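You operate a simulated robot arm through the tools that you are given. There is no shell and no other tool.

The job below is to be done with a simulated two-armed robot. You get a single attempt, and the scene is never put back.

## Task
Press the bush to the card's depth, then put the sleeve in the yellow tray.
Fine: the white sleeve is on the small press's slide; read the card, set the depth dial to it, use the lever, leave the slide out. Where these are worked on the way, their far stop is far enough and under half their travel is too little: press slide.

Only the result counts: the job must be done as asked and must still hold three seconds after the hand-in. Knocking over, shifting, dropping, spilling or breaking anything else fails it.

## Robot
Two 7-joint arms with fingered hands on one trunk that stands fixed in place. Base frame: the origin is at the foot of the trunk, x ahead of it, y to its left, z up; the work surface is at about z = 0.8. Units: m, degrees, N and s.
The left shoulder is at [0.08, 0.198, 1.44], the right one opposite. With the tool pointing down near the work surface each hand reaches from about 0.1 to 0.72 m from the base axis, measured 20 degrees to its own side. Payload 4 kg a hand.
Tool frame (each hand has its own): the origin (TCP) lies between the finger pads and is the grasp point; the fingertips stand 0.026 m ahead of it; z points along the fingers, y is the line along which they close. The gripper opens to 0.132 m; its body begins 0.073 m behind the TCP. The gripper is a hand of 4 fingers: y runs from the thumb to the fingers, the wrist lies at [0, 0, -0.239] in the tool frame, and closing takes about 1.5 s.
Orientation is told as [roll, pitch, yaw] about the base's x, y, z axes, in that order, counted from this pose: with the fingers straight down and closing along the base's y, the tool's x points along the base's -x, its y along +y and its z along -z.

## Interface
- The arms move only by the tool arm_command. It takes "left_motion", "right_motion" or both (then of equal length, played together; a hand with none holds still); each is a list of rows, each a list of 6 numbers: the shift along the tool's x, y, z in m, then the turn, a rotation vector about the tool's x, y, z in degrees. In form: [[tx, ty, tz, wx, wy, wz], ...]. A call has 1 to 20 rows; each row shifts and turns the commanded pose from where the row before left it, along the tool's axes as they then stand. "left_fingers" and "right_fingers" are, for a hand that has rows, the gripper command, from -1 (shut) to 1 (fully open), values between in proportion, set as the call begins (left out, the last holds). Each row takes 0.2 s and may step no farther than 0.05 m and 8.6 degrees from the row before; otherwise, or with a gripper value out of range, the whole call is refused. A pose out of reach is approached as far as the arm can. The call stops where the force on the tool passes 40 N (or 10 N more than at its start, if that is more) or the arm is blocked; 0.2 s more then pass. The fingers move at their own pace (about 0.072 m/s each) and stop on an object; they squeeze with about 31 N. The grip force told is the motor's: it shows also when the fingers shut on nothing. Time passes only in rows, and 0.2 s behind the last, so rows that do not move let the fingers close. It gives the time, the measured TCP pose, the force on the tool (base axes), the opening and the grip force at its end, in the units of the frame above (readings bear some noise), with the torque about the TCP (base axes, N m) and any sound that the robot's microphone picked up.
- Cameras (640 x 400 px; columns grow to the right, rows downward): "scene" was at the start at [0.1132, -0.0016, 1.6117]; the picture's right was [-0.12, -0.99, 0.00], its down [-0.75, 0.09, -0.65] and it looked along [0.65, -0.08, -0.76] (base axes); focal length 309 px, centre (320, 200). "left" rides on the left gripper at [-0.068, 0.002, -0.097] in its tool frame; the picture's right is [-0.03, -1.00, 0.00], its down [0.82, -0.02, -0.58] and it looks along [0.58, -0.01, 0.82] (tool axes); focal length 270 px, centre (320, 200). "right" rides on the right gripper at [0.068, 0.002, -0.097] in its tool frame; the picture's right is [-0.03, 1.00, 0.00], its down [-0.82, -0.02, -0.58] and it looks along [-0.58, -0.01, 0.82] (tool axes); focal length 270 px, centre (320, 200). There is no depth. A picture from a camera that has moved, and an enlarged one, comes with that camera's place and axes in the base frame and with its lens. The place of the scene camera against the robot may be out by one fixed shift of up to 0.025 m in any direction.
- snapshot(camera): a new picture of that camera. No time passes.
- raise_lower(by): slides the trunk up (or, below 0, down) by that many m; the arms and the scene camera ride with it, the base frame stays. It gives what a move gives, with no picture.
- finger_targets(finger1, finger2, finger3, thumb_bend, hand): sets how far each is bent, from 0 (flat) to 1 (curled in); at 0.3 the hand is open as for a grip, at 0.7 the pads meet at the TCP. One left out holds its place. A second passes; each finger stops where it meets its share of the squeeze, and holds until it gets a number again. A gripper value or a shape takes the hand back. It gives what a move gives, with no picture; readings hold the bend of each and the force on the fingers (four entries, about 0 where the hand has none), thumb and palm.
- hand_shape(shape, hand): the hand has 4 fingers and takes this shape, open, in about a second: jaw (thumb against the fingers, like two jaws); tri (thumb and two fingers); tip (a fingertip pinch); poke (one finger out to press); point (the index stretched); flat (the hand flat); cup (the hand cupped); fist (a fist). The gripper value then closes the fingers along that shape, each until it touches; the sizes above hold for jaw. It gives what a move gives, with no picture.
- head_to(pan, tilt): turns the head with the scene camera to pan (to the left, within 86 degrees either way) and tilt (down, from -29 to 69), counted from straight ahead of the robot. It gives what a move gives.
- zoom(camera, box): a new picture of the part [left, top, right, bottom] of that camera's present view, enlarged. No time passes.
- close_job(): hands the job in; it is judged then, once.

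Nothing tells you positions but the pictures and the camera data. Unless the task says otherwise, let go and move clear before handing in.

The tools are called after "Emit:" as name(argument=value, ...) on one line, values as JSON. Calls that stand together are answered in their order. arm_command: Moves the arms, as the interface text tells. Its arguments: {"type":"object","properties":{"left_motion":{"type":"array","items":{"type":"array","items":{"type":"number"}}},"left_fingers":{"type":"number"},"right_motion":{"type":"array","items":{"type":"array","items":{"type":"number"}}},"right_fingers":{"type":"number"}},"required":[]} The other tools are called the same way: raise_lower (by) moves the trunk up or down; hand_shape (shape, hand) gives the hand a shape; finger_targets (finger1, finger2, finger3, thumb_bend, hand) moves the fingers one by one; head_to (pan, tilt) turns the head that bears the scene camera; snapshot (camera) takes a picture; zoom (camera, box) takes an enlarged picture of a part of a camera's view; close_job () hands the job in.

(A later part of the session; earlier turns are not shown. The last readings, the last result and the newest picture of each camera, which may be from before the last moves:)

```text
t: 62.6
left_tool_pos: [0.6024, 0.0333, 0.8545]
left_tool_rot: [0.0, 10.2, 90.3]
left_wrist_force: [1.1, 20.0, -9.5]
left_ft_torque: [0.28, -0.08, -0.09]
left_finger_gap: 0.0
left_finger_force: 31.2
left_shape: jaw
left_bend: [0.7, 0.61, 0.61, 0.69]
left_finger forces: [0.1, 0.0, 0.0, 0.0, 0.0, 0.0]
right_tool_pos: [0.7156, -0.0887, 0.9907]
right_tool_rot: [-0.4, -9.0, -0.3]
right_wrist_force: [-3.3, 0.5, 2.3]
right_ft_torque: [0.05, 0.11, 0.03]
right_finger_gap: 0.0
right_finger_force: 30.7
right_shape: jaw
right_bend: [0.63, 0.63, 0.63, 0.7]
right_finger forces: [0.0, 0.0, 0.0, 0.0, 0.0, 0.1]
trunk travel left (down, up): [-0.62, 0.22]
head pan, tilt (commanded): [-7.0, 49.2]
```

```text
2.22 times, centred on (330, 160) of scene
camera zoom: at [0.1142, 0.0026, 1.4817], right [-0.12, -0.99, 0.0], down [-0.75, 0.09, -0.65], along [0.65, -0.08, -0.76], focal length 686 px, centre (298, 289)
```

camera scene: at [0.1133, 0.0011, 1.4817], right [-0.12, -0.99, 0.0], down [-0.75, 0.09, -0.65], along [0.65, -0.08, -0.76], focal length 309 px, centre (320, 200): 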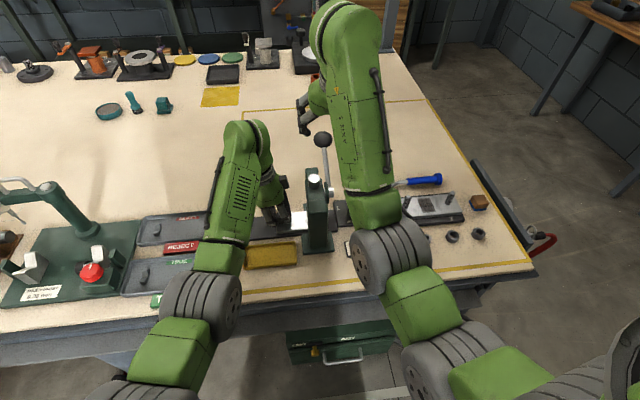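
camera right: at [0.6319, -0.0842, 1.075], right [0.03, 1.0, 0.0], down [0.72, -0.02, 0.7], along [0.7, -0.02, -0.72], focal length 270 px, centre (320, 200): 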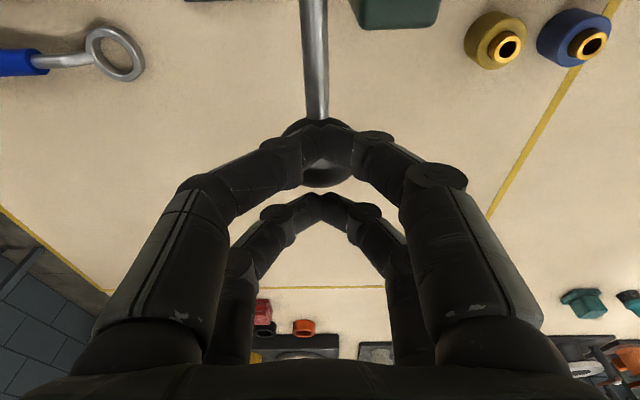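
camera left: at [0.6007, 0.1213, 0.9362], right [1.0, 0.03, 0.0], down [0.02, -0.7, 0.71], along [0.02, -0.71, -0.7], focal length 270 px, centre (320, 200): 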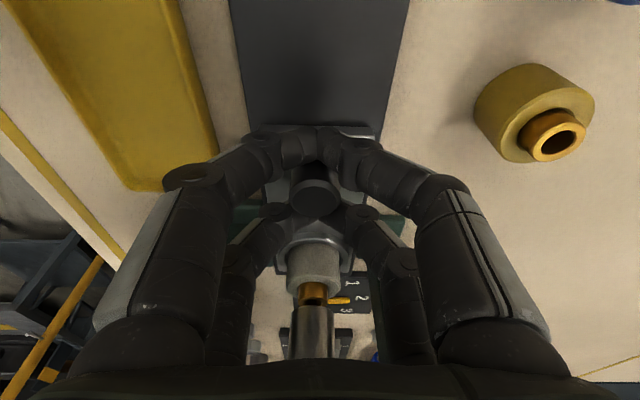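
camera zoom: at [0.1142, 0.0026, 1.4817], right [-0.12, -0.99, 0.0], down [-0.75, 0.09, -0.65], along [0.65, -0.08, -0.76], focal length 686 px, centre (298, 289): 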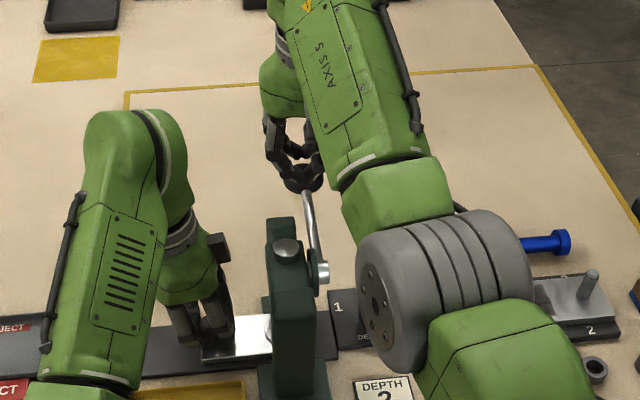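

The lever follows with only a few newtons. I'll continue the next 20 degrees.

Emit:
arm_command(right_motion=[[-0.0019, 0, 0.0125, 0, 2.5, 0], [-0.0024, 0, 0.0123, 0, 2.5, 0], [-0.0008, 0, 0.0124, 0, 2.5, 0], [-0.0014, 0, 0.0123, 0, 2.5, 0], [0, 0, 0, 0, 0, 0]])

Emit:
snapshot(camera="right")

Emit:
snapshot(camera="left")

```text
t: 63.5
left_tool_pos: [0.5982, 0.0338, 0.8574]
left_tool_rot: [-0.5, 9.9, 90.2]
left_wrist_force: [-2.0, 13.1, 1.2]
left_ft_torque: [0.29, 0.04, 0.0]
left_finger_gap: 0.0
left_finger_force: 31.2
left_shape: jaw
left_bend: [0.7, 0.61, 0.61, 0.69]
left_finger forces: [0.0, 0.0, 0.0, 0.1, 0.0, 0.0]
right_tool_pos: [0.7224, -0.0877, 0.9689]
right_tool_rot: [0.2, -2.6, -0.5]
right_wrist_force: [-12.4, 2.2, 22.5]
right_ft_torque: [0.09, 0.64, 0.0]
right_finger_gap: 0.0
right_finger_force: 31.0
right_shape: jaw
right_bend: [0.65, 0.63, 0.63, 0.7]
right_finger forces: [0.0, 0.0, 0.0, 0.0, 0.0, 0.0]
right hand out of reach, approached as far as the arm can: row 4
trunk travel left (down, up): [-0.62, 0.22]
head pan, tilt (commanded): [-7.0, 49.2]
stopped in row 4 (right hand): the force on the tool passed its limit at 46 N (the readings are from after the stop); the commanded pose is now the measured one
```

```text
taken
camera right: at [0.6481, -0.0844, 1.062], right [0.03, 1.0, 0.0], down [0.79, -0.03, 0.61], along [0.61, -0.02, -0.79], focal length 270 px, centre (320, 200)
```

right: 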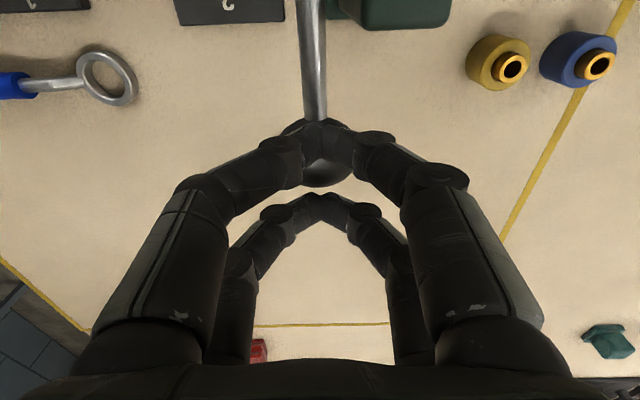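

```text
taken
camera left: at [0.5964, 0.1178, 0.9401], right [1.0, 0.03, 0.0], down [0.02, -0.7, 0.71], along [0.02, -0.71, -0.7], focal length 270 px, centre (320, 200)
```

left: 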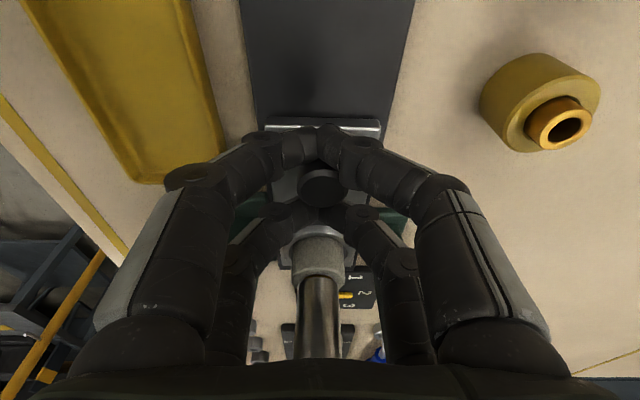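

The force rose to 46 N near the reach limit, and the ram now sits down on the bush. I'll zoom to see how far the press has gone.

Emit:
zoom(camera="left", box=[240, 200, 400, 380])

Emit:
zoom(camera="scene", box=[250, 120, 370, 260])

```text
2.22 times, centred on (320, 290) of left
camera zoom: at [0.5964, 0.1178, 0.9401], right [1.0, 0.03, 0.0], down [0.02, -0.7, 0.71], along [0.02, -0.71, -0.7], focal length 601 px, centre (320, 0)
```

zoom: 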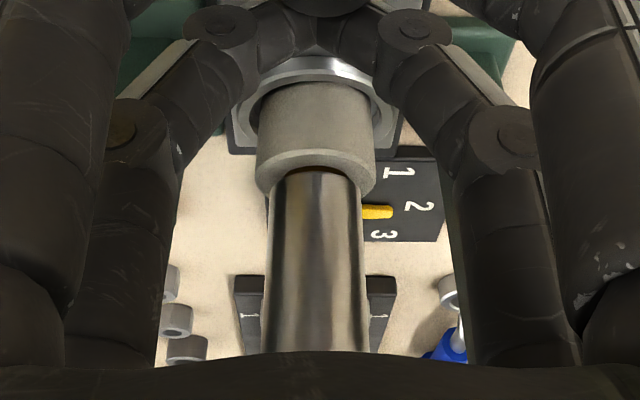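

```text
2.86 times, centred on (310, 190) of scene
camera zoom: at [0.1059, 0.0003, 1.4826], right [-0.12, -0.99, 0.0], down [-0.75, 0.09, -0.66], along [0.65, -0.08, -0.75], focal length 882 px, centre (349, 229)
```

zoom: 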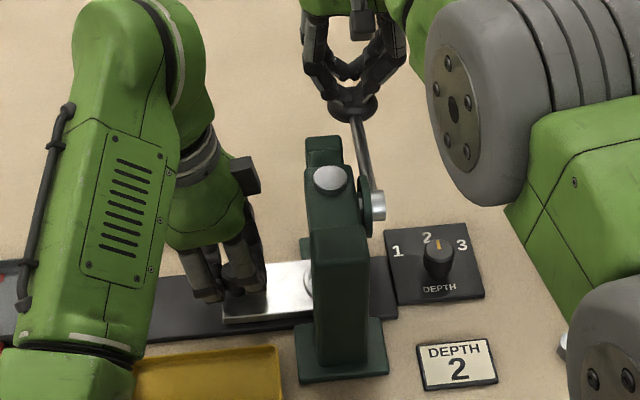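

The ram has driven the bush nearly flush and then met something solid at a lever angle of about 6 degrees, most likely the dial's depth stop. To be sure, I'll tilt the hand forward for more reach and push firmly once more, comparing the position.

Emit:
arm_command(right_motion=[[0.004, 0, -0.0007, 0, -5.8, 0], [0.004, 0, -0.0004, 0, -5.8, 0], [0.004, 0, 0, 0, -5.8, 0], [0, 0, 0, 0, 0, 0]])

Emit:
arm_command(right_motion=[[0.0012, 0, 0.0049, 0, 0, 0], [0.0012, 0, 0.0049, 0, 0, 0], [0, 0, 0, 0, 0, 0]])

Emit:
snapshot(camera="right")

Emit:
zoom(camera="left", box=[240, 200, 400, 380])

```text
t: 64.5
left_tool_pos: [0.5963, 0.0332, 0.8585]
left_tool_rot: [-0.4, 10.1, 90.0]
left_wrist_force: [2.7, 13.6, -1.6]
left_ft_torque: [0.25, -0.05, -0.04]
left_finger_gap: 0.0002
left_finger_force: 31.1
left_shape: jaw
left_bend: [0.7, 0.61, 0.61, 0.69]
left_finger forces: [0.1, 0.0, 0.1, 0.1, 0.0, 0.1]
right_tool_pos: [0.709, -0.0873, 0.9684]
right_tool_rot: [-0.2, -20.1, -0.5]
right_wrist_force: [-7.3, -0.2, 36.1]
right_ft_torque: [0.1, 0.34, 0.02]
right_finger_gap: 0.0
right_finger_force: 30.9
right_shape: jaw
right_bend: [0.65, 0.63, 0.63, 0.7]
right_finger forces: [0.0, 0.0, 0.0, 0.0, 0.0, 0.0]
trunk travel left (down, up): [-0.62, 0.22]
head pan, tilt (commanded): [-7.0, 49.2]
```

```text
t: 65.0
left_tool_pos: [0.5982, 0.0346, 0.8586]
left_tool_rot: [-0.6, 9.7, 90.1]
left_wrist_force: [-2.2, 10.7, 2.7]
left_ft_torque: [0.22, 0.06, 0.03]
left_finger_gap: 0.0
left_finger_force: 31.2
left_shape: jaw
left_bend: [0.7, 0.61, 0.61, 0.69]
left_finger forces: [0.0, 0.0, 0.0, 0.1, 0.1, 0.0]
right_tool_pos: [0.7123, -0.0885, 0.9697]
right_tool_rot: [0.3, -20.6, -0.7]
right_wrist_force: [-18.6, -0.3, 25.1]
right_ft_torque: [-0.01, 0.65, -0.01]
right_finger_gap: 0.0
right_finger_force: 31.0
right_shape: jaw
right_bend: [0.66, 0.63, 0.63, 0.7]
right_finger forces: [0.1, 0.1, 0.0, 0.0, 0.0, 0.0]
trunk travel left (down, up): [-0.62, 0.22]
head pan, tilt (commanded): [-7.0, 49.2]
stopped in row 2 (right hand): the force on the tool passed its limit at 49 N (the readings are from after the stop); the commanded pose is now the measured one
```

```text
taken
camera right: at [0.6123, -0.0847, 1.0365], right [0.03, 1.0, 0.01], down [0.56, -0.03, 0.83], along [0.83, -0.02, -0.56], focal length 270 px, centre (320, 200)
```

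right: 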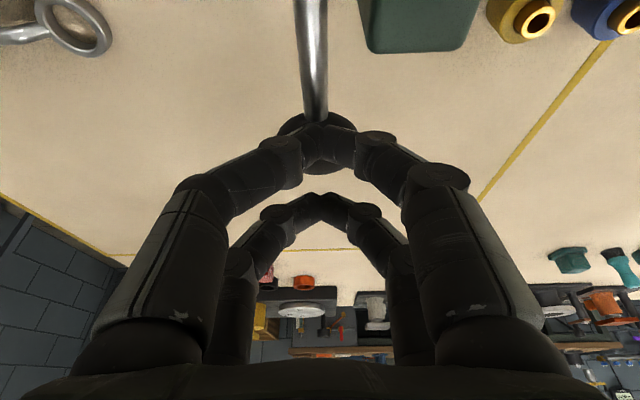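

```text
2.22 times, centred on (320, 290) of left
camera zoom: at [0.5958, 0.1177, 0.9401], right [1.0, 0.03, 0.0], down [0.02, -0.71, 0.71], along [0.02, -0.71, -0.71], focal length 601 px, centre (320, 0)
```

zoom: 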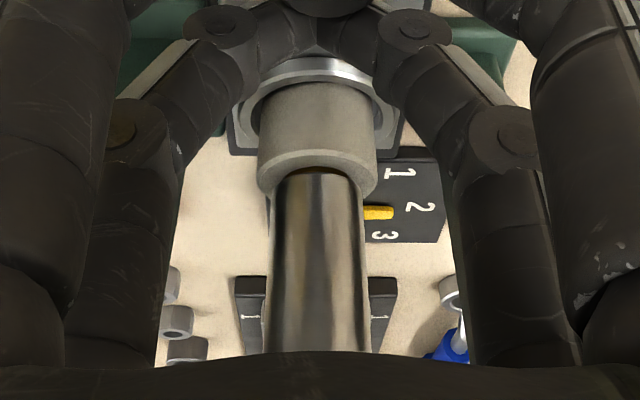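

The lever held at exactly the same position under 49 N, so this is the depth stop. I'll let the lever rise by backing off slowly.

Emit:
arm_command(right_motion=[[0, 0, -0.015, 0, 0, 0], [0, 0, -0.015, 0, 0, 0], [0, 0, -0.015, 0, 0, 0], [0, 0, -0.015, 0, 0, 0], [0, 0, -0.02, 0, 0, 0], [0, 0, -0.03, 0, 0, 0], [0, 0, -0.03, 0, 0, 0], [0, 0, 0, 0, 0, 0]])

Emit:
snapshot(camera="right")

Emit:
zoom(camera="left", box=[240, 200, 400, 380])

Emit:
zoom(camera="scene", box=[250, 120, 370, 260])

```text
t: 66.8
left_tool_pos: [0.6028, 0.0345, 0.8537]
left_tool_rot: [-0.1, 10.0, 90.1]
left_wrist_force: [-4.9, 15.1, 3.7]
left_ft_torque: [0.34, 0.1, -0.02]
left_finger_gap: 0.0
left_finger_force: 31.0
left_shape: jaw
left_bend: [0.71, 0.61, 0.61, 0.71]
left_finger forces: [0.0, 0.0, 0.0, 0.1, 0.0, 0.0]
right_tool_pos: [0.6675, -0.0866, 1.0942]
right_tool_rot: [-0.1, -19.9, -0.4]
right_wrist_force: [0.0, -0.4, 0.3]
right_ft_torque: [-0.04, -0.04, 0.06]
right_finger_gap: 0.0001
right_finger_force: 31.5
right_shape: jaw
right_bend: [0.65, 0.63, 0.63, 0.7]
right_finger forces: [0.1, 0.0, 0.0, 0.1, 0.1, 0.0]
trunk travel left (down, up): [-0.62, 0.22]
head pan, tilt (commanded): [-7.0, 49.2]
```

```text
taken
camera right: at [0.5688, -0.0823, 1.1622], right [0.03, 1.0, 0.01], down [0.57, -0.03, 0.82], along [0.82, -0.02, -0.57], focal length 270 px, centre (320, 200)
```

right: 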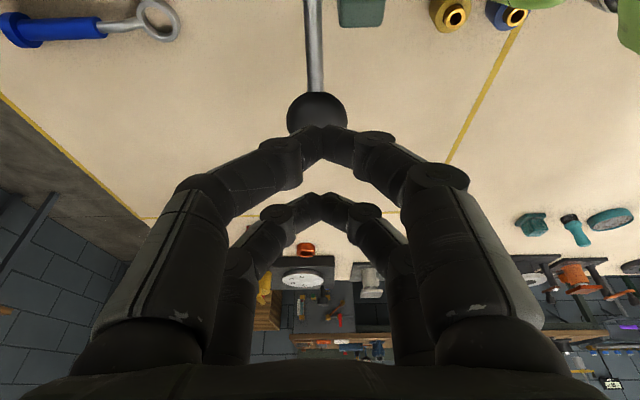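

```text
2.22 times, centred on (320, 290) of left
camera zoom: at [0.6, 0.1183, 0.9368], right [1.0, 0.03, 0.0], down [0.02, -0.7, 0.71], along [0.02, -0.71, -0.7], focal length 601 px, centre (320, 0)
```

zoom: 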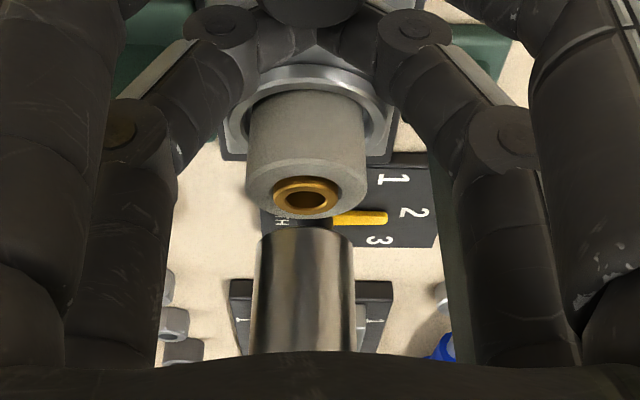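

```text
2.86 times, centred on (310, 190) of scene
camera zoom: at [0.112, 0.0015, 1.4818], right [-0.12, -0.99, 0.0], down [-0.75, 0.09, -0.65], along [0.65, -0.08, -0.76], focal length 882 px, centre (349, 229)
```

zoom: 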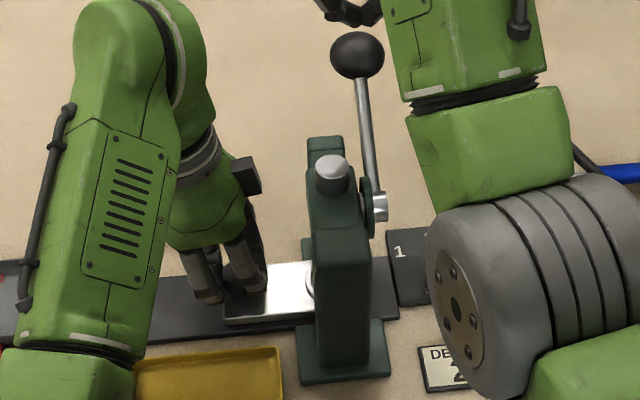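

The bush is pressed to just above flush and the lever is back up. I'll move the right hand away and start pulling the slide out with the left.

Emit:
arm_command(right_motion=[[0, -0.04, 0, 0, 0, 0], [0, -0.04, 0, 0, 0, 0], [0, -0.04, 0, 0, 0, 0], [0, -0.04, 0, 0, 0, 0]])

Emit:
arm_command(left_motion=[[-0.0098, 0, -0.0017, 0, 0, 0], [-0.0098, 0, -0.0017, 0, 0, 0], [-0.0098, 0, -0.0017, 0, 0, 0], [-0.0098, 0, -0.0017, 0, 0, 0], [0, 0, 0, 0, 0, 0]])

Emit:
snapshot(camera="left")

Emit:
snapshot(camera="scene")

```text
t: 67.8
left_tool_pos: [0.6025, 0.0334, 0.8541]
left_tool_rot: [-0.2, 9.8, 90.2]
left_wrist_force: [-4.6, 17.5, 2.4]
left_ft_torque: [0.38, 0.1, 0.0]
left_finger_gap: 0.0
left_finger_force: 30.9
left_shape: jaw
left_bend: [0.71, 0.61, 0.61, 0.71]
left_finger forces: [0.0, 0.1, 0.0, 0.0, 0.0, 0.0]
right_tool_pos: [0.6682, -0.2472, 1.095]
right_tool_rot: [0.0, -19.9, -0.5]
right_wrist_force: [0.9, -0.4, -0.6]
right_ft_torque: [0.02, -0.03, 0.02]
right_finger_gap: 0.0
right_finger_force: 30.7
right_shape: jaw
right_bend: [0.65, 0.63, 0.63, 0.7]
right_finger forces: [0.0, 0.0, 0.0, 0.0, 0.0, 0.0]
trunk travel left (down, up): [-0.62, 0.22]
head pan, tilt (commanded): [-7.0, 49.2]
```

```text
t: 69.0
left_tool_pos: [0.6029, 0.0721, 0.8535]
left_tool_rot: [-0.2, 10.0, 90.1]
left_wrist_force: [0.1, -1.5, 2.3]
left_ft_torque: [0.0, 0.03, -0.03]
left_finger_gap: 0.0
left_finger_force: 30.9
left_shape: jaw
left_bend: [0.71, 0.61, 0.61, 0.71]
left_finger forces: [0.1, 0.2, 0.0, 0.0, 0.0, 0.1]
right_tool_pos: [0.6684, -0.249, 1.0944]
right_tool_rot: [0.1, -19.9, -0.6]
right_wrist_force: [0.9, -0.6, -0.4]
right_ft_torque: [0.0, 0.01, 0.02]
right_finger_gap: 0.0002
right_finger_force: 31.2
right_shape: jaw
right_bend: [0.65, 0.63, 0.63, 0.7]
right_finger forces: [0.1, 0.0, 0.0, 0.1, 0.0, 0.0]
trunk travel left (down, up): [-0.62, 0.22]
head pan, tilt (commanded): [-7.0, 49.2]
```

```text
taken
camera left: at [0.6005, 0.1557, 0.9365], right [1.0, 0.03, 0.0], down [0.02, -0.7, 0.71], along [0.02, -0.71, -0.7], focal length 270 px, centre (320, 200)
```

left: 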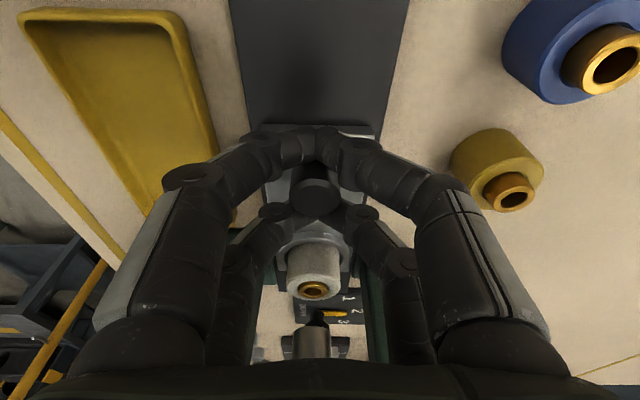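

```text
taken
camera scene: at [0.1128, -0.0015, 1.4817], right [-0.12, -0.99, 0.0], down [-0.75, 0.09, -0.65], along [0.65, -0.08, -0.76], focal length 309 px, centre (320, 200)
```

scene: 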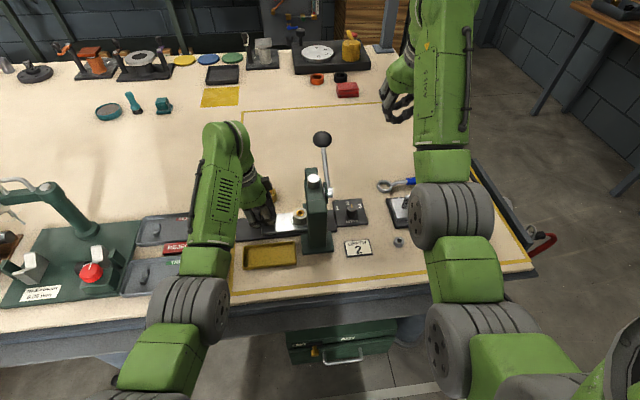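

The slide follows. I'll pull it the rest of the way out.

Emit:
arm_command(left_motion=[[-0.0108, 0, -0.0019, 0, 0, 0], [-0.0108, 0, -0.0019, 0, 0, 0], [-0.0108, 0, -0.0019, 0, 0, 0], [-0.0108, 0, -0.0019, 0, 0, 0], [-0.0108, 0, -0.0019, 0, 0, 0], [-0.0108, 0, -0.0019, 0, 0, 0], [-0.0059, 0, -0.001, 0, 0, 0], [0, 0, 0, 0, 0, 0]])

Emit:
snapshot(camera="left")

Emit:
zoom(camera="scene", box=[180, 150, 380, 290])

```text
t: 70.8
left_tool_pos: [0.6018, 0.1437, 0.8536]
left_tool_rot: [-0.2, 9.9, 90.1]
left_wrist_force: [-1.9, 1.2, 0.3]
left_ft_torque: [0.03, 0.01, 0.01]
left_finger_gap: 0.0
left_finger_force: 31.0
left_shape: jaw
left_bend: [0.71, 0.61, 0.61, 0.71]
left_finger forces: [0.0, 0.0, 0.0, 0.0, 0.0, 0.1]
right_tool_pos: [0.6682, -0.2493, 1.0946]
right_tool_rot: [0.1, -19.8, -0.7]
right_wrist_force: [-0.3, -0.4, -0.8]
right_ft_torque: [0.01, 0.01, 0.0]
right_finger_gap: 0.0001
right_finger_force: 30.8
right_shape: jaw
right_bend: [0.65, 0.63, 0.63, 0.7]
right_finger forces: [0.0, 0.0, 0.0, 0.1, 0.0, 0.0]
trunk travel left (down, up): [-0.62, 0.22]
head pan, tilt (commanded): [-7.0, 49.2]
```

```text
taken
camera left: at [0.6008, 0.2289, 0.9366], right [1.0, 0.03, 0.0], down [0.02, -0.7, 0.71], along [0.02, -0.71, -0.71], focal length 270 px, centre (320, 200)
```

left: 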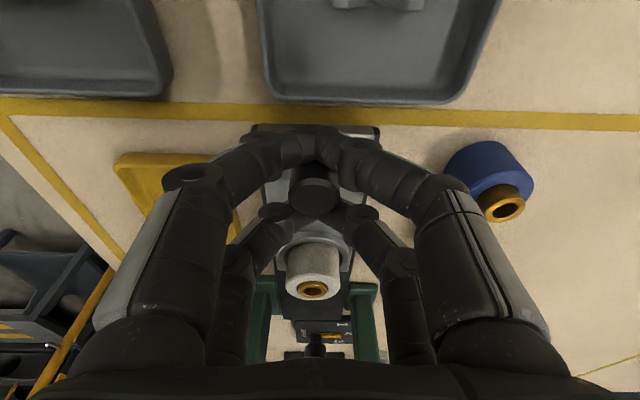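

```text
2.86 times, centred on (280, 220) of scene
camera zoom: at [0.1127, -0.0016, 1.4817], right [-0.12, -0.99, 0.0], down [-0.75, 0.09, -0.65], along [0.65, -0.08, -0.76], focal length 882 px, centre (434, 143)
```

zoom: 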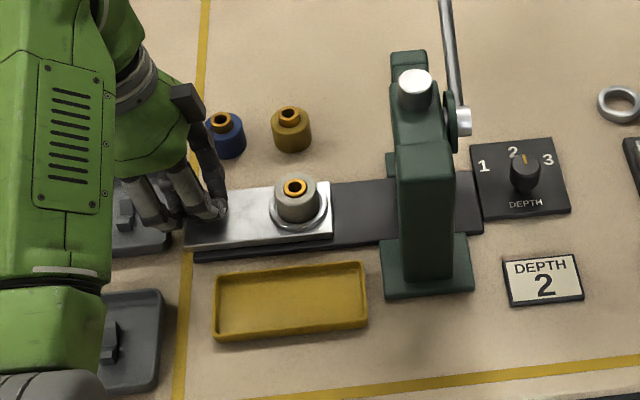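

Nearly at the outer end. A few more millimetres until it stops.

Emit:
arm_command(left_motion=[[-0.0039, 0, -0.0007, 0, 0, 0], [-0.0039, 0, -0.0007, 0, 0, 0], [-0.0039, 0, -0.0007, 0, 0, 0], [0, 0, 0, 0, 0, 0]])

Emit:
zoom(camera="scene", box=[180, 150, 380, 290])

```text
t: 71.8
left_tool_pos: [0.6004, 0.1482, 0.8545]
left_tool_rot: [0.1, 10.1, 90.0]
left_wrist_force: [2.9, -39.4, -4.7]
left_ft_torque: [-0.49, -0.05, 0.16]
left_finger_gap: 0.0
left_finger_force: 31.0
left_shape: jaw
left_bend: [0.71, 0.61, 0.61, 0.71]
left_finger forces: [0.0, 0.0, 0.0, 0.0, 0.0, 0.2]
right_tool_pos: [0.6699, -0.2543, 1.092]
right_tool_rot: [0.4, -20.0, -0.6]
right_wrist_force: [0.2, -0.8, 0.3]
right_ft_torque: [0.04, 0.02, 0.02]
right_finger_gap: 0.0
right_finger_force: 30.8
right_shape: jaw
right_bend: [0.65, 0.63, 0.63, 0.7]
right_finger forces: [0.0, 0.0, 0.2, 0.1, 0.0, 0.0]
trunk travel left (down, up): [-0.62, 0.22]
head pan, tilt (commanded): [-7.0, 49.2]
```

```text
2.86 times, centred on (280, 220) of scene
camera zoom: at [0.1143, -0.0097, 1.4815], right [-0.12, -0.99, -0.01], down [-0.75, 0.1, -0.65], along [0.65, -0.08, -0.76], focal length 882 px, centre (434, 143)
```

zoom: 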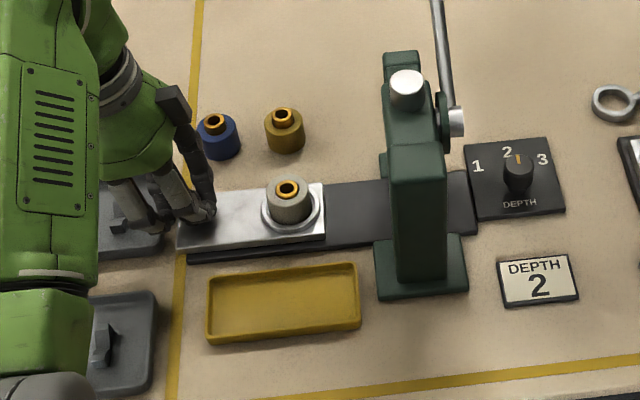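

The slide is fully out against its stop. I'll relax, open the fingers and lift off the knob.

Emit:
arm_command(left_motion=[[0.0079, 0, 0.0014, 0, 0, 0], [0, 0, 0, 0, 0, 0]])

Emit:
arm_command(left_motion=[[0, 0, 0, 0, 0, 0], [0, 0, 0, 0, 0, 0], [0, 0, 0, 0, 0, 0], [0, 0, -0.02, 0, 0, 0], [0, 0, -0.03, 0, 0, 0], [0, 0, -0.03, 0, 0, 0], [0, 0, -0.03, 0, 0, 0], [0, 0, -0.03, 0, 0, 0], [0, 0, 0, 0, 0, 0]], left_fingers=-0.2)

Emit:
snapshot(camera="left")

Emit:
zoom(camera="scene", box=[180, 150, 380, 290])

```text
t: 72.3
left_tool_pos: [0.6022, 0.1465, 0.8543]
left_tool_rot: [-0.2, 9.6, 90.1]
left_wrist_force: [-2.0, -8.4, -2.0]
left_ft_torque: [-0.09, 0.02, 0.0]
left_finger_gap: 0.0
left_finger_force: 31.3
left_shape: jaw
left_bend: [0.71, 0.61, 0.61, 0.71]
left_finger forces: [0.0, 0.0, 0.0, 0.1, 0.0, 0.1]
right_tool_pos: [0.669, -0.2496, 1.0929]
right_tool_rot: [0.1, -19.8, -0.6]
right_wrist_force: [0.1, -0.2, -0.4]
right_ft_torque: [0.01, -0.02, 0.01]
right_finger_gap: 0.0
right_finger_force: 31.1
right_shape: jaw
right_bend: [0.65, 0.63, 0.63, 0.7]
right_finger forces: [0.1, 0.0, 0.0, 0.0, 0.0, 0.1]
trunk travel left (down, up): [-0.62, 0.22]
head pan, tilt (commanded): [-7.0, 49.2]
```

```text
t: 74.3
left_tool_pos: [0.6042, 0.1713, 0.9939]
left_tool_rot: [-0.2, 10.0, 90.2]
left_wrist_force: [0.2, 0.0, 0.2]
left_ft_torque: [-0.03, -0.02, -0.01]
left_finger_gap: 0.0525
left_finger_force: 0.1
left_shape: jaw
left_bend: [0.73, 0.73, 0.73, 0.7]
left_finger forces: [0.0, 0.0, 0.0, 0.1, 0.1, 0.0]
right_tool_pos: [0.6693, -0.249, 1.094]
right_tool_rot: [0.1, -19.9, -0.5]
right_wrist_force: [0.3, 0.3, -0.2]
right_ft_torque: [0.01, 0.0, -0.06]
right_finger_gap: 0.0
right_finger_force: 30.7
right_shape: jaw
right_bend: [0.65, 0.63, 0.63, 0.7]
right_finger forces: [0.1, 0.0, 0.1, 0.1, 0.0, 0.0]
trunk travel left (down, up): [-0.62, 0.22]
head pan, tilt (commanded): [-7.0, 49.2]
```

```text
taken
camera left: at [0.6018, 0.2557, 1.0765], right [1.0, 0.03, 0.0], down [0.02, -0.7, 0.71], along [0.02, -0.71, -0.7], focal length 270 px, centre (320, 200)
```

left: 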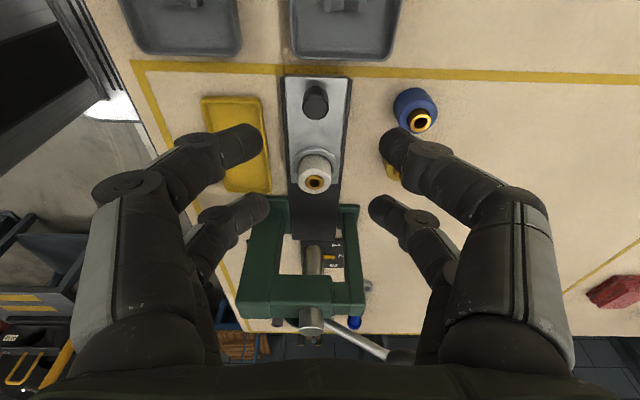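

```text
2.86 times, centred on (280, 220) of scene
camera zoom: at [0.1135, -0.0017, 1.4817], right [-0.12, -0.99, 0.0], down [-0.75, 0.09, -0.65], along [0.65, -0.08, -0.76], focal length 882 px, centre (434, 143)
```

zoom: 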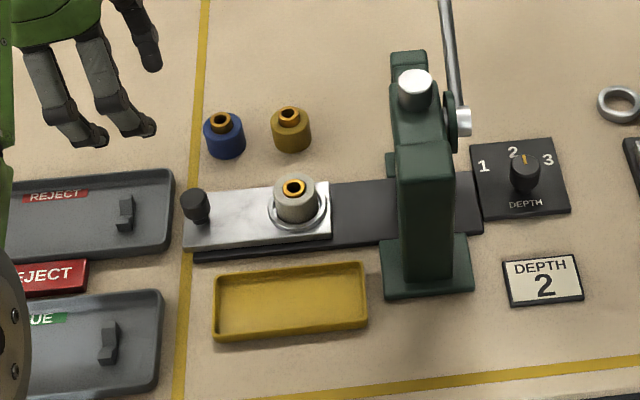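

The slide is out with the pressed sleeve in its nest. Now I'll locate the sleeve and the tray more exactly for the transfer.

Emit:
zoom(camera="left", box=[190, 70, 390, 230])

Emit:
zoom(camera="scene", box=[230, 190, 320, 270])

```text
2.50 times, centred on (290, 150) of left
camera zoom: at [0.6018, 0.2557, 1.0765], right [1.0, 0.03, 0.0], down [0.02, -0.7, 0.71], along [0.02, -0.71, -0.7], focal length 676 px, centre (395, 325)
```

zoom: 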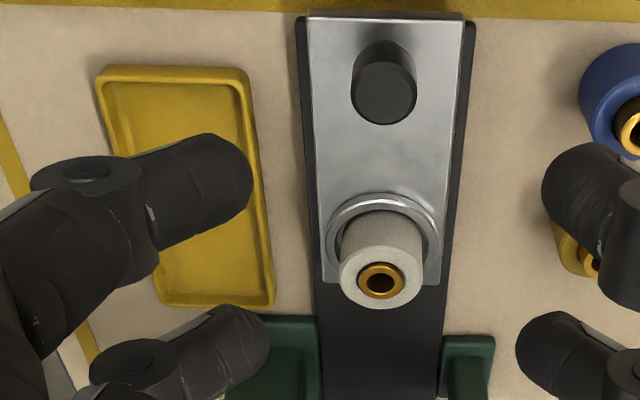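

```text
5.00 times, centred on (275, 230) of scene
camera zoom: at [0.1135, -0.0017, 1.4817], right [-0.12, -0.99, 0.0], down [-0.75, 0.09, -0.65], along [0.65, -0.08, -0.76], focal length 1544 px, centre (545, 50)
```

zoom: 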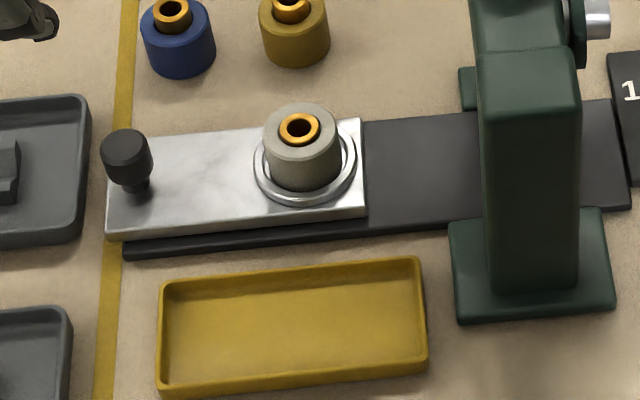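

The sleeve is at about (0.60, 0.056), top z about 0.846, radius 18 mm. I'll bring the left hand upright and hover over it.

Emit:
arm_command(left_motion=[[0, 0, 0, 0, -5, 0], [0, 0, 0, 0, -5, 0], [0.0384, 0.0012, 0.018, 0, 0, 0], [0.0384, 0.0012, 0.018, 0, 0, 0], [0.0384, 0.0012, 0.018, 0, 0, 0], [0, 0, 0, 0, 0, 0]], left_fingers=0.0)

Emit:
snapshot(camera="left")

Emit:
zoom(camera="scene", box=[180, 150, 380, 290])

```text
t: 75.8
left_tool_pos: [0.5997, 0.0564, 0.9377]
left_tool_rot: [-0.2, 0.0, 90.1]
left_wrist_force: [-0.4, 0.5, -0.7]
left_ft_torque: [0.03, 0.02, -0.01]
left_finger_gap: 0.0653
left_finger_force: 0.0
left_shape: jaw
left_bend: [0.73, 0.73, 0.73, 0.7]
left_finger forces: [0.0, 0.0, 0.0, 0.0, 0.0, 0.0]
right_tool_pos: [0.6684, -0.2472, 1.095]
right_tool_rot: [0.0, -19.9, -0.7]
right_wrist_force: [-0.2, -0.2, 0.6]
right_ft_torque: [-0.01, 0.05, -0.04]
right_finger_gap: 0.0
right_finger_force: 31.1
right_shape: jaw
right_bend: [0.65, 0.63, 0.63, 0.7]
right_finger forces: [0.0, 0.1, 0.1, 0.1, 0.1, 0.0]
trunk travel left (down, up): [-0.62, 0.22]
head pan, tilt (commanded): [-7.0, 49.2]
```

```text
taken
camera left: at [0.5976, 0.1241, 1.0328], right [1.0, 0.03, 0.0], down [0.02, -0.82, 0.58], along [0.02, -0.58, -0.82], focal length 270 px, centre (320, 200)
```

left: 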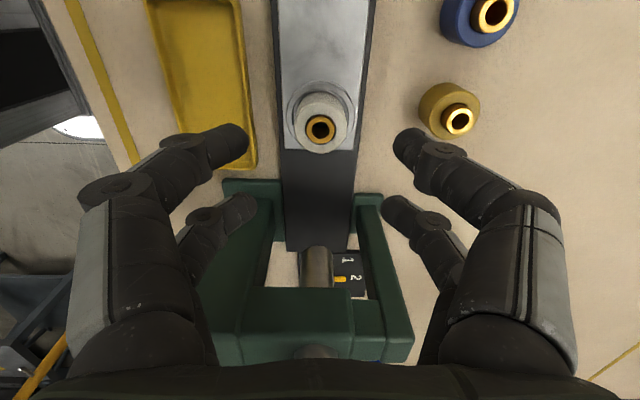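

```text
2.86 times, centred on (280, 220) of scene
camera zoom: at [0.1131, -0.0012, 1.4817], right [-0.12, -0.99, 0.0], down [-0.75, 0.09, -0.65], along [0.65, -0.08, -0.76], focal length 882 px, centre (434, 143)
```

zoom: 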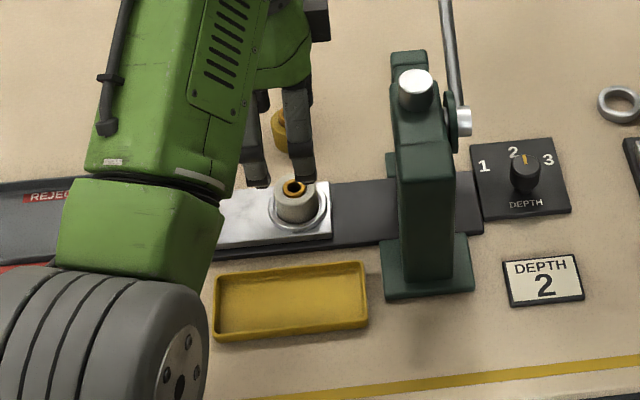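

Hand and sleeve are aligned. I'll narrow the gap a little and descend around the sleeve.

Emit:
arm_command(left_motion=[[0, 0, 0.025, 0, 0, 0], [0, 0, 0.025, 0, 0, 0], [0, 0, 0.02, 0, 0, 0], [0, 0, 0.01, 0, 0, 0], [0, 0, 0, 0, 0, 0]], left_fingers=-0.15)

Emit:
zoom(camera="left", box=[200, 80, 440, 260])

Emit:
zoom(camera="scene", box=[230, 170, 330, 270])

```text
t: 77.0
left_tool_pos: [0.5994, 0.0551, 0.8561]
left_tool_rot: [-0.1, -0.1, 90.2]
left_wrist_force: [-0.4, -0.1, -0.6]
left_ft_torque: [0.0, -0.02, 0.01]
left_finger_gap: 0.0566
left_finger_force: 0.0
left_shape: jaw
left_bend: [0.73, 0.73, 0.73, 0.7]
left_finger forces: [0.1, 0.1, 0.0, 0.0, 0.0, 0.0]
right_tool_pos: [0.6681, -0.2495, 1.094]
right_tool_rot: [0.1, -19.9, -0.7]
right_wrist_force: [0.1, 0.7, 0.4]
right_ft_torque: [-0.03, -0.01, 0.0]
right_finger_gap: 0.0
right_finger_force: 31.1
right_shape: jaw
right_bend: [0.65, 0.63, 0.63, 0.7]
right_finger forces: [0.0, 0.0, 0.0, 0.0, 0.0, 0.0]
trunk travel left (down, up): [-0.62, 0.22]
head pan, tilt (commanded): [-7.0, 49.2]
```

```text
2.22 times, centred on (320, 170) of left
camera zoom: at [0.5971, 0.1239, 0.9528], right [1.0, 0.03, 0.0], down [0.02, -0.82, 0.58], along [0.02, -0.58, -0.82], focal length 601 px, centre (320, 267)
```

zoom: 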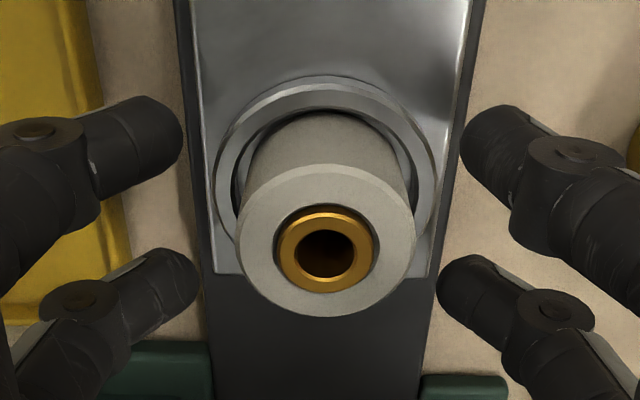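

```text
4.00 times, centred on (280, 220) of scene
camera zoom: at [0.1131, -0.0016, 1.4817], right [-0.12, -0.99, 0.0], down [-0.75, 0.09, -0.65], along [0.65, -0.08, -0.76], focal length 1235 px, centre (480, 120)
```

zoom: 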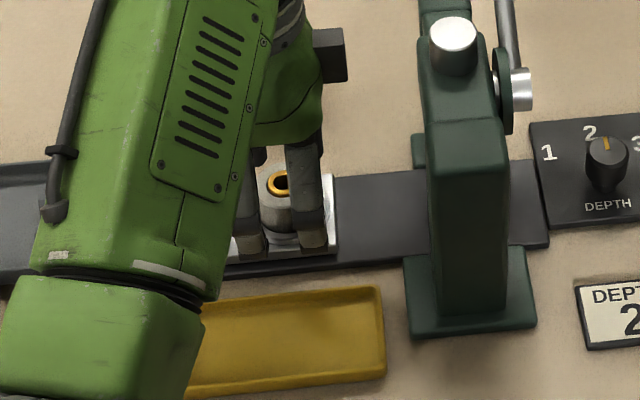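

Well centred. I'll lower 3 mm more and close on the sleeve.

Emit:
arm_command(left_motion=[[-0.0012, -0.001, 0.0035, 0, 0, 0], [0, 0, 0, 0, 0, 0]])

Emit:
arm_command(left_motion=[[0, 0, 0, 0, 0, 0], [0, 0, 0, 0, 0, 0], [0, 0, 0, 0, 0, 0], [0, 0, 0, 0, 0, 0], [0, 0, 0, 0, 0, 0]], left_fingers=-1)

Emit:
zoom(camera="left", box=[200, 80, 440, 260])

```text
t: 77.5
left_tool_pos: [0.6009, 0.0571, 0.8538]
left_tool_rot: [0.0, -0.1, 90.2]
left_wrist_force: [0.2, -0.5, -0.5]
left_ft_torque: [-0.03, -0.02, -0.02]
left_finger_gap: 0.0567
left_finger_force: 0.1
left_shape: jaw
left_bend: [0.73, 0.73, 0.73, 0.7]
left_finger forces: [0.0, 0.1, 0.0, 0.0, 0.0, 0.0]
right_tool_pos: [0.6693, -0.2477, 1.095]
right_tool_rot: [0.1, -19.9, -0.6]
right_wrist_force: [0.2, -0.1, -0.1]
right_ft_torque: [-0.04, -0.01, -0.03]
right_finger_gap: 0.0
right_finger_force: 31.2
right_shape: jaw
right_bend: [0.65, 0.63, 0.63, 0.7]
right_finger forces: [0.0, 0.0, 0.1, 0.1, 0.1, 0.1]
trunk travel left (down, up): [-0.62, 0.22]
head pan, tilt (commanded): [-7.0, 49.2]
```

```text
t: 78.8
left_tool_pos: [0.6007, 0.0568, 0.855]
left_tool_rot: [-0.1, -0.1, 90.2]
left_wrist_force: [-0.1, 0.0, -0.1]
left_ft_torque: [0.0, 0.04, 0.02]
left_finger_gap: 0.0095
left_finger_force: 30.8
left_shape: jaw
left_bend: [0.74, 0.73, 0.74, 0.75]
left_finger forces: [29.8, 32.4, 32.0, 0.1, 23.8, 0.1]
right_tool_pos: [0.6698, -0.249, 1.0933]
right_tool_rot: [0.2, -19.9, -0.6]
right_wrist_force: [0.5, 0.2, -0.5]
right_ft_torque: [0.03, 0.0, -0.01]
right_finger_gap: 0.0003
right_finger_force: 31.2
right_shape: jaw
right_bend: [0.65, 0.63, 0.63, 0.7]
right_finger forces: [0.0, 0.0, 0.0, 0.0, 0.0, 0.0]
trunk travel left (down, up): [-0.62, 0.22]
head pan, tilt (commanded): [-7.0, 49.2]
```

```text
2.22 times, centred on (320, 170) of left
camera zoom: at [0.5982, 0.1252, 0.9496], right [1.0, 0.03, 0.0], down [0.02, -0.82, 0.58], along [0.02, -0.58, -0.82], focal length 601 px, centre (320, 267)
```

zoom: 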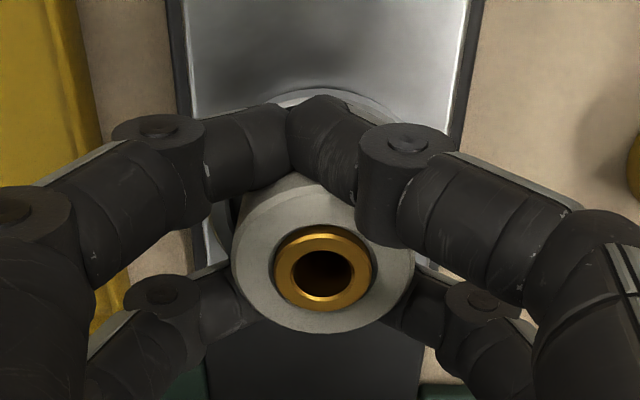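

All fingers report contact with the sleeve. I'll lift slowly and check that it comes along.

Emit:
arm_command(left_motion=[[0, 0, -0.005, 0, 0, 0], [0, 0, -0.01, 0, 0, 0], [0, 0, -0.015, 0, 0, 0], [0, 0, -0.02, 0, 0, 0], [0, 0, 0, 0, 0, 0]])

Emit:
zoom(camera="left", box=[200, 80, 440, 260])

Emit:
zoom(camera="scene", box=[220, 160, 340, 280])

```text
t: 80.0
left_tool_pos: [0.5999, 0.0568, 0.9031]
left_tool_rot: [-0.1, -0.1, 90.1]
left_wrist_force: [-0.4, -0.1, -2.4]
left_ft_torque: [-0.02, -0.01, 0.01]
left_finger_gap: 0.0093
left_finger_force: 31.2
left_shape: jaw
left_bend: [0.74, 0.73, 0.74, 0.75]
left_finger forces: [30.7, 32.8, 32.3, 0.0, 24.6, 0.0]
right_tool_pos: [0.6698, -0.2487, 1.0934]
right_tool_rot: [0.2, -19.9, -0.5]
right_wrist_force: [0.3, -0.6, -0.1]
right_ft_torque: [0.01, 0.01, 0.01]
right_finger_gap: 0.0
right_finger_force: 30.8
right_shape: jaw
right_bend: [0.65, 0.63, 0.63, 0.7]
right_finger forces: [0.1, 0.0, 0.0, 0.1, 0.1, 0.0]
trunk travel left (down, up): [-0.62, 0.22]
head pan, tilt (commanded): [-7.0, 49.2]
```

```text
2.22 times, centred on (320, 170) of left
camera zoom: at [0.5982, 0.1248, 0.9997], right [1.0, 0.03, 0.0], down [0.02, -0.82, 0.58], along [0.02, -0.58, -0.82], focal length 601 px, centre (320, 267)
```

zoom: 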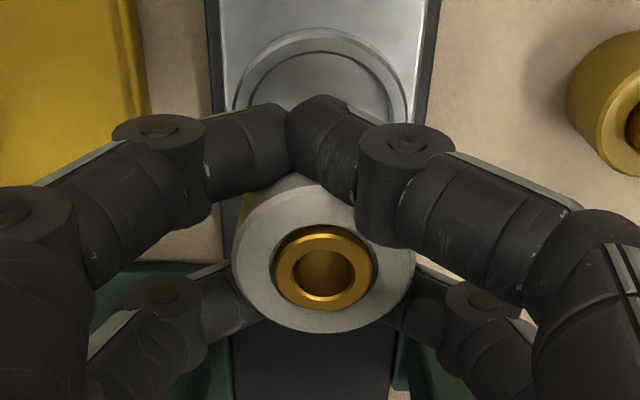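

```text
3.33 times, centred on (280, 220) of scene
camera zoom: at [0.1137, -0.0016, 1.4816], right [-0.12, -0.99, 0.0], down [-0.75, 0.09, -0.65], along [0.65, -0.08, -0.76], focal length 1029 px, centre (453, 133)
```

zoom: 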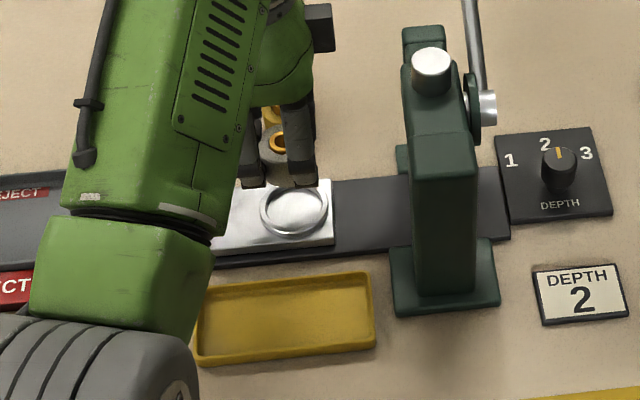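

The sleeve is in hand and clear of the nest. The tray spans about x 0.485–0.545, y 0.012–0.137, so I'll move over its centre (0.515, 0.075).

Emit:
arm_command(left_motion=[[-0.006, 0.0283, 0, 0, 0, 0], [-0.006, 0.0283, 0, 0, 0, 0], [-0.006, 0.0283, 0, 0, 0, 0], [0, 0, 0, 0, 0, 0]])

Emit:
snapshot(camera="left")

Emit:
snapshot(camera="scene")

```text
t: 81.0
left_tool_pos: [0.5138, 0.0756, 0.9052]
left_tool_rot: [-0.2, -0.1, 90.0]
left_wrist_force: [0.0, -0.4, -2.0]
left_ft_torque: [-0.02, -0.01, -0.05]
left_finger_gap: 0.009
left_finger_force: 31.3
left_shape: jaw
left_bend: [0.74, 0.73, 0.73, 0.75]
left_finger forces: [32.1, 33.2, 32.8, 0.1, 26.1, 0.1]
right_tool_pos: [0.6683, -0.2487, 1.0936]
right_tool_rot: [0.1, -19.8, -0.6]
right_wrist_force: [0.5, 0.4, -0.1]
right_ft_torque: [0.0, 0.0, 0.0]
right_finger_gap: 0.0
right_finger_force: 31.0
right_shape: jaw
right_bend: [0.65, 0.63, 0.63, 0.7]
right_finger forces: [0.0, 0.0, 0.1, 0.0, 0.0, 0.1]
trunk travel left (down, up): [-0.62, 0.22]
head pan, tilt (commanded): [-7.0, 49.2]
```

```text
taken
camera left: at [0.5122, 0.1435, 1.0004], right [1.0, 0.03, 0.0], down [0.02, -0.82, 0.58], along [0.02, -0.58, -0.82], focal length 270 px, centre (320, 200)
```

left: 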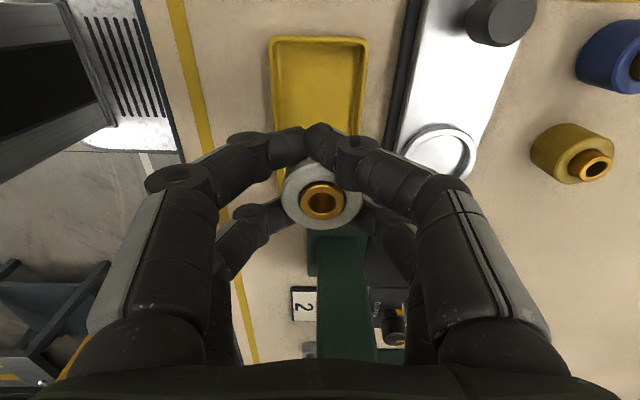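

```text
taken
camera scene: at [0.1139, -0.0018, 1.4816], right [-0.12, -0.99, 0.0], down [-0.75, 0.09, -0.65], along [0.65, -0.08, -0.76], focal length 309 px, centre (320, 200)
```

scene: 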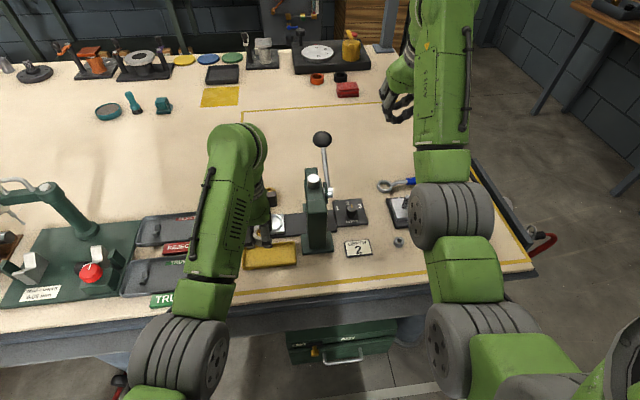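

The tray is directly below. I'll lower to just above it and check clearance.

Emit:
arm_command(left_motion=[[0, 0, 0.02, 0, 0, 0], [0, 0, 0.02, 0, 0, 0], [0, 0, 0.01, 0, 0, 0], [0, 0, 0, 0, 0, 0]])

Emit:
snapshot(camera="left")

Emit:
zoom(camera="scene", box=[220, 190, 320, 290])

```text
t: 82.0
left_tool_pos: [0.5141, 0.075, 0.8549]
left_tool_rot: [-0.1, -0.2, 90.1]
left_wrist_force: [0.0, 0.7, -1.9]
left_ft_torque: [-0.02, 0.03, -0.01]
left_finger_gap: 0.009
left_finger_force: 31.0
left_shape: jaw
left_bend: [0.74, 0.73, 0.73, 0.75]
left_finger forces: [32.4, 33.5, 32.9, 0.1, 26.6, 0.0]
right_tool_pos: [0.6694, -0.2492, 1.0942]
right_tool_rot: [0.1, -19.9, -0.6]
right_wrist_force: [-0.9, 0.7, 0.0]
right_ft_torque: [0.02, 0.0, 0.0]
right_finger_gap: 0.0
right_finger_force: 31.2
right_shape: jaw
right_bend: [0.65, 0.63, 0.63, 0.7]
right_finger forces: [0.1, 0.1, 0.0, 0.0, 0.0, 0.0]
trunk travel left (down, up): [-0.62, 0.22]
head pan, tilt (commanded): [-7.0, 49.2]
```

```text
taken
camera left: at [0.5131, 0.1443, 0.9503], right [1.0, 0.03, 0.0], down [0.02, -0.82, 0.58], along [0.02, -0.58, -0.82], focal length 270 px, centre (320, 200)
```

left: 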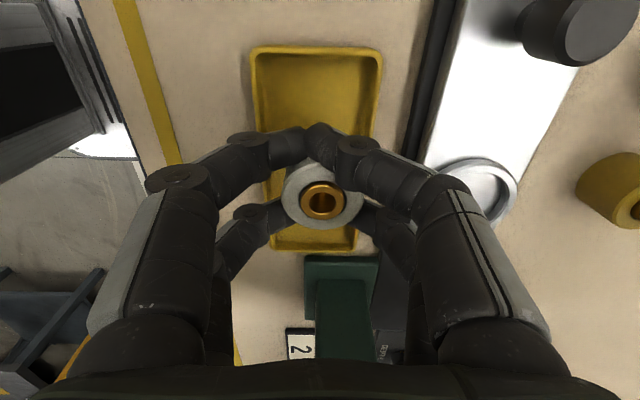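

```text
4.00 times, centred on (270, 240) of scene
camera zoom: at [0.1132, -0.0016, 1.4817], right [-0.12, -0.99, 0.0], down [-0.75, 0.09, -0.65], along [0.65, -0.08, -0.76], focal length 1235 px, centre (520, 40)
```

zoom: 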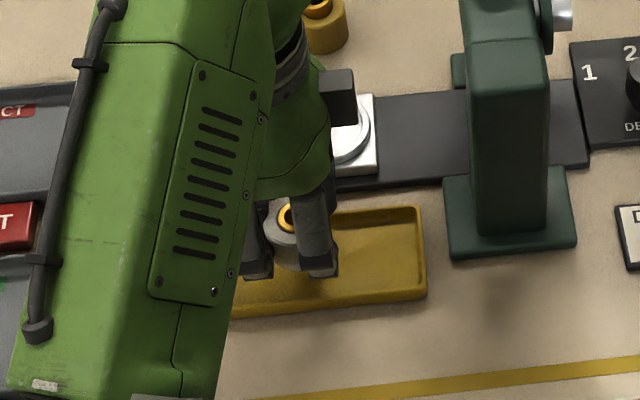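

The sleeve is about 3 mm right of the tray's middle. I'll correct that and lower in small steps, watching for touch-down.

Emit:
arm_command(left_motion=[[0, 0.003, 0.003, 0, 0, 0], [0, 0, 0.004, 0, 0, 0], [0, 0, 0.003, 0, 0, 0], [0, 0, 0, 0, 0, 0]])

Emit:
zoom(camera="scene", box=[220, 190, 320, 290])

```text
t: 83.0
left_tool_pos: [0.5115, 0.0758, 0.8456]
left_tool_rot: [-0.1, -0.1, 90.1]
left_wrist_force: [-0.4, 1.2, -1.6]
left_ft_torque: [0.03, -0.01, -0.01]
left_finger_gap: 0.0089
left_finger_force: 31.2
left_shape: jaw
left_bend: [0.74, 0.73, 0.73, 0.75]
left_finger forces: [32.7, 33.5, 32.9, 0.1, 26.7, 0.0]
right_tool_pos: [0.6686, -0.2494, 1.0939]
right_tool_rot: [0.1, -19.9, -0.6]
right_wrist_force: [-0.7, 0.5, -0.2]
right_ft_torque: [0.0, 0.0, -0.02]
right_finger_gap: 0.0
right_finger_force: 31.2
right_shape: jaw
right_bend: [0.65, 0.63, 0.63, 0.7]
right_finger forces: [0.1, 0.0, 0.0, 0.0, 0.0, 0.0]
trunk travel left (down, up): [-0.62, 0.22]
head pan, tilt (commanded): [-7.0, 49.2]
```

```text
4.00 times, centred on (270, 240) of scene
camera zoom: at [0.1133, -0.0017, 1.4817], right [-0.12, -0.99, 0.0], down [-0.75, 0.09, -0.65], along [0.65, -0.08, -0.76], focal length 1235 px, centre (520, 40)
```

zoom: 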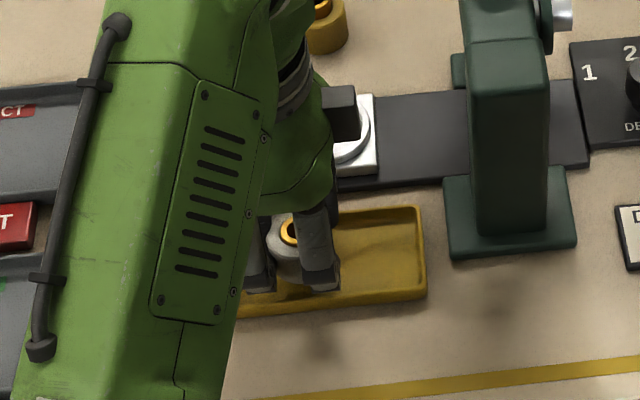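

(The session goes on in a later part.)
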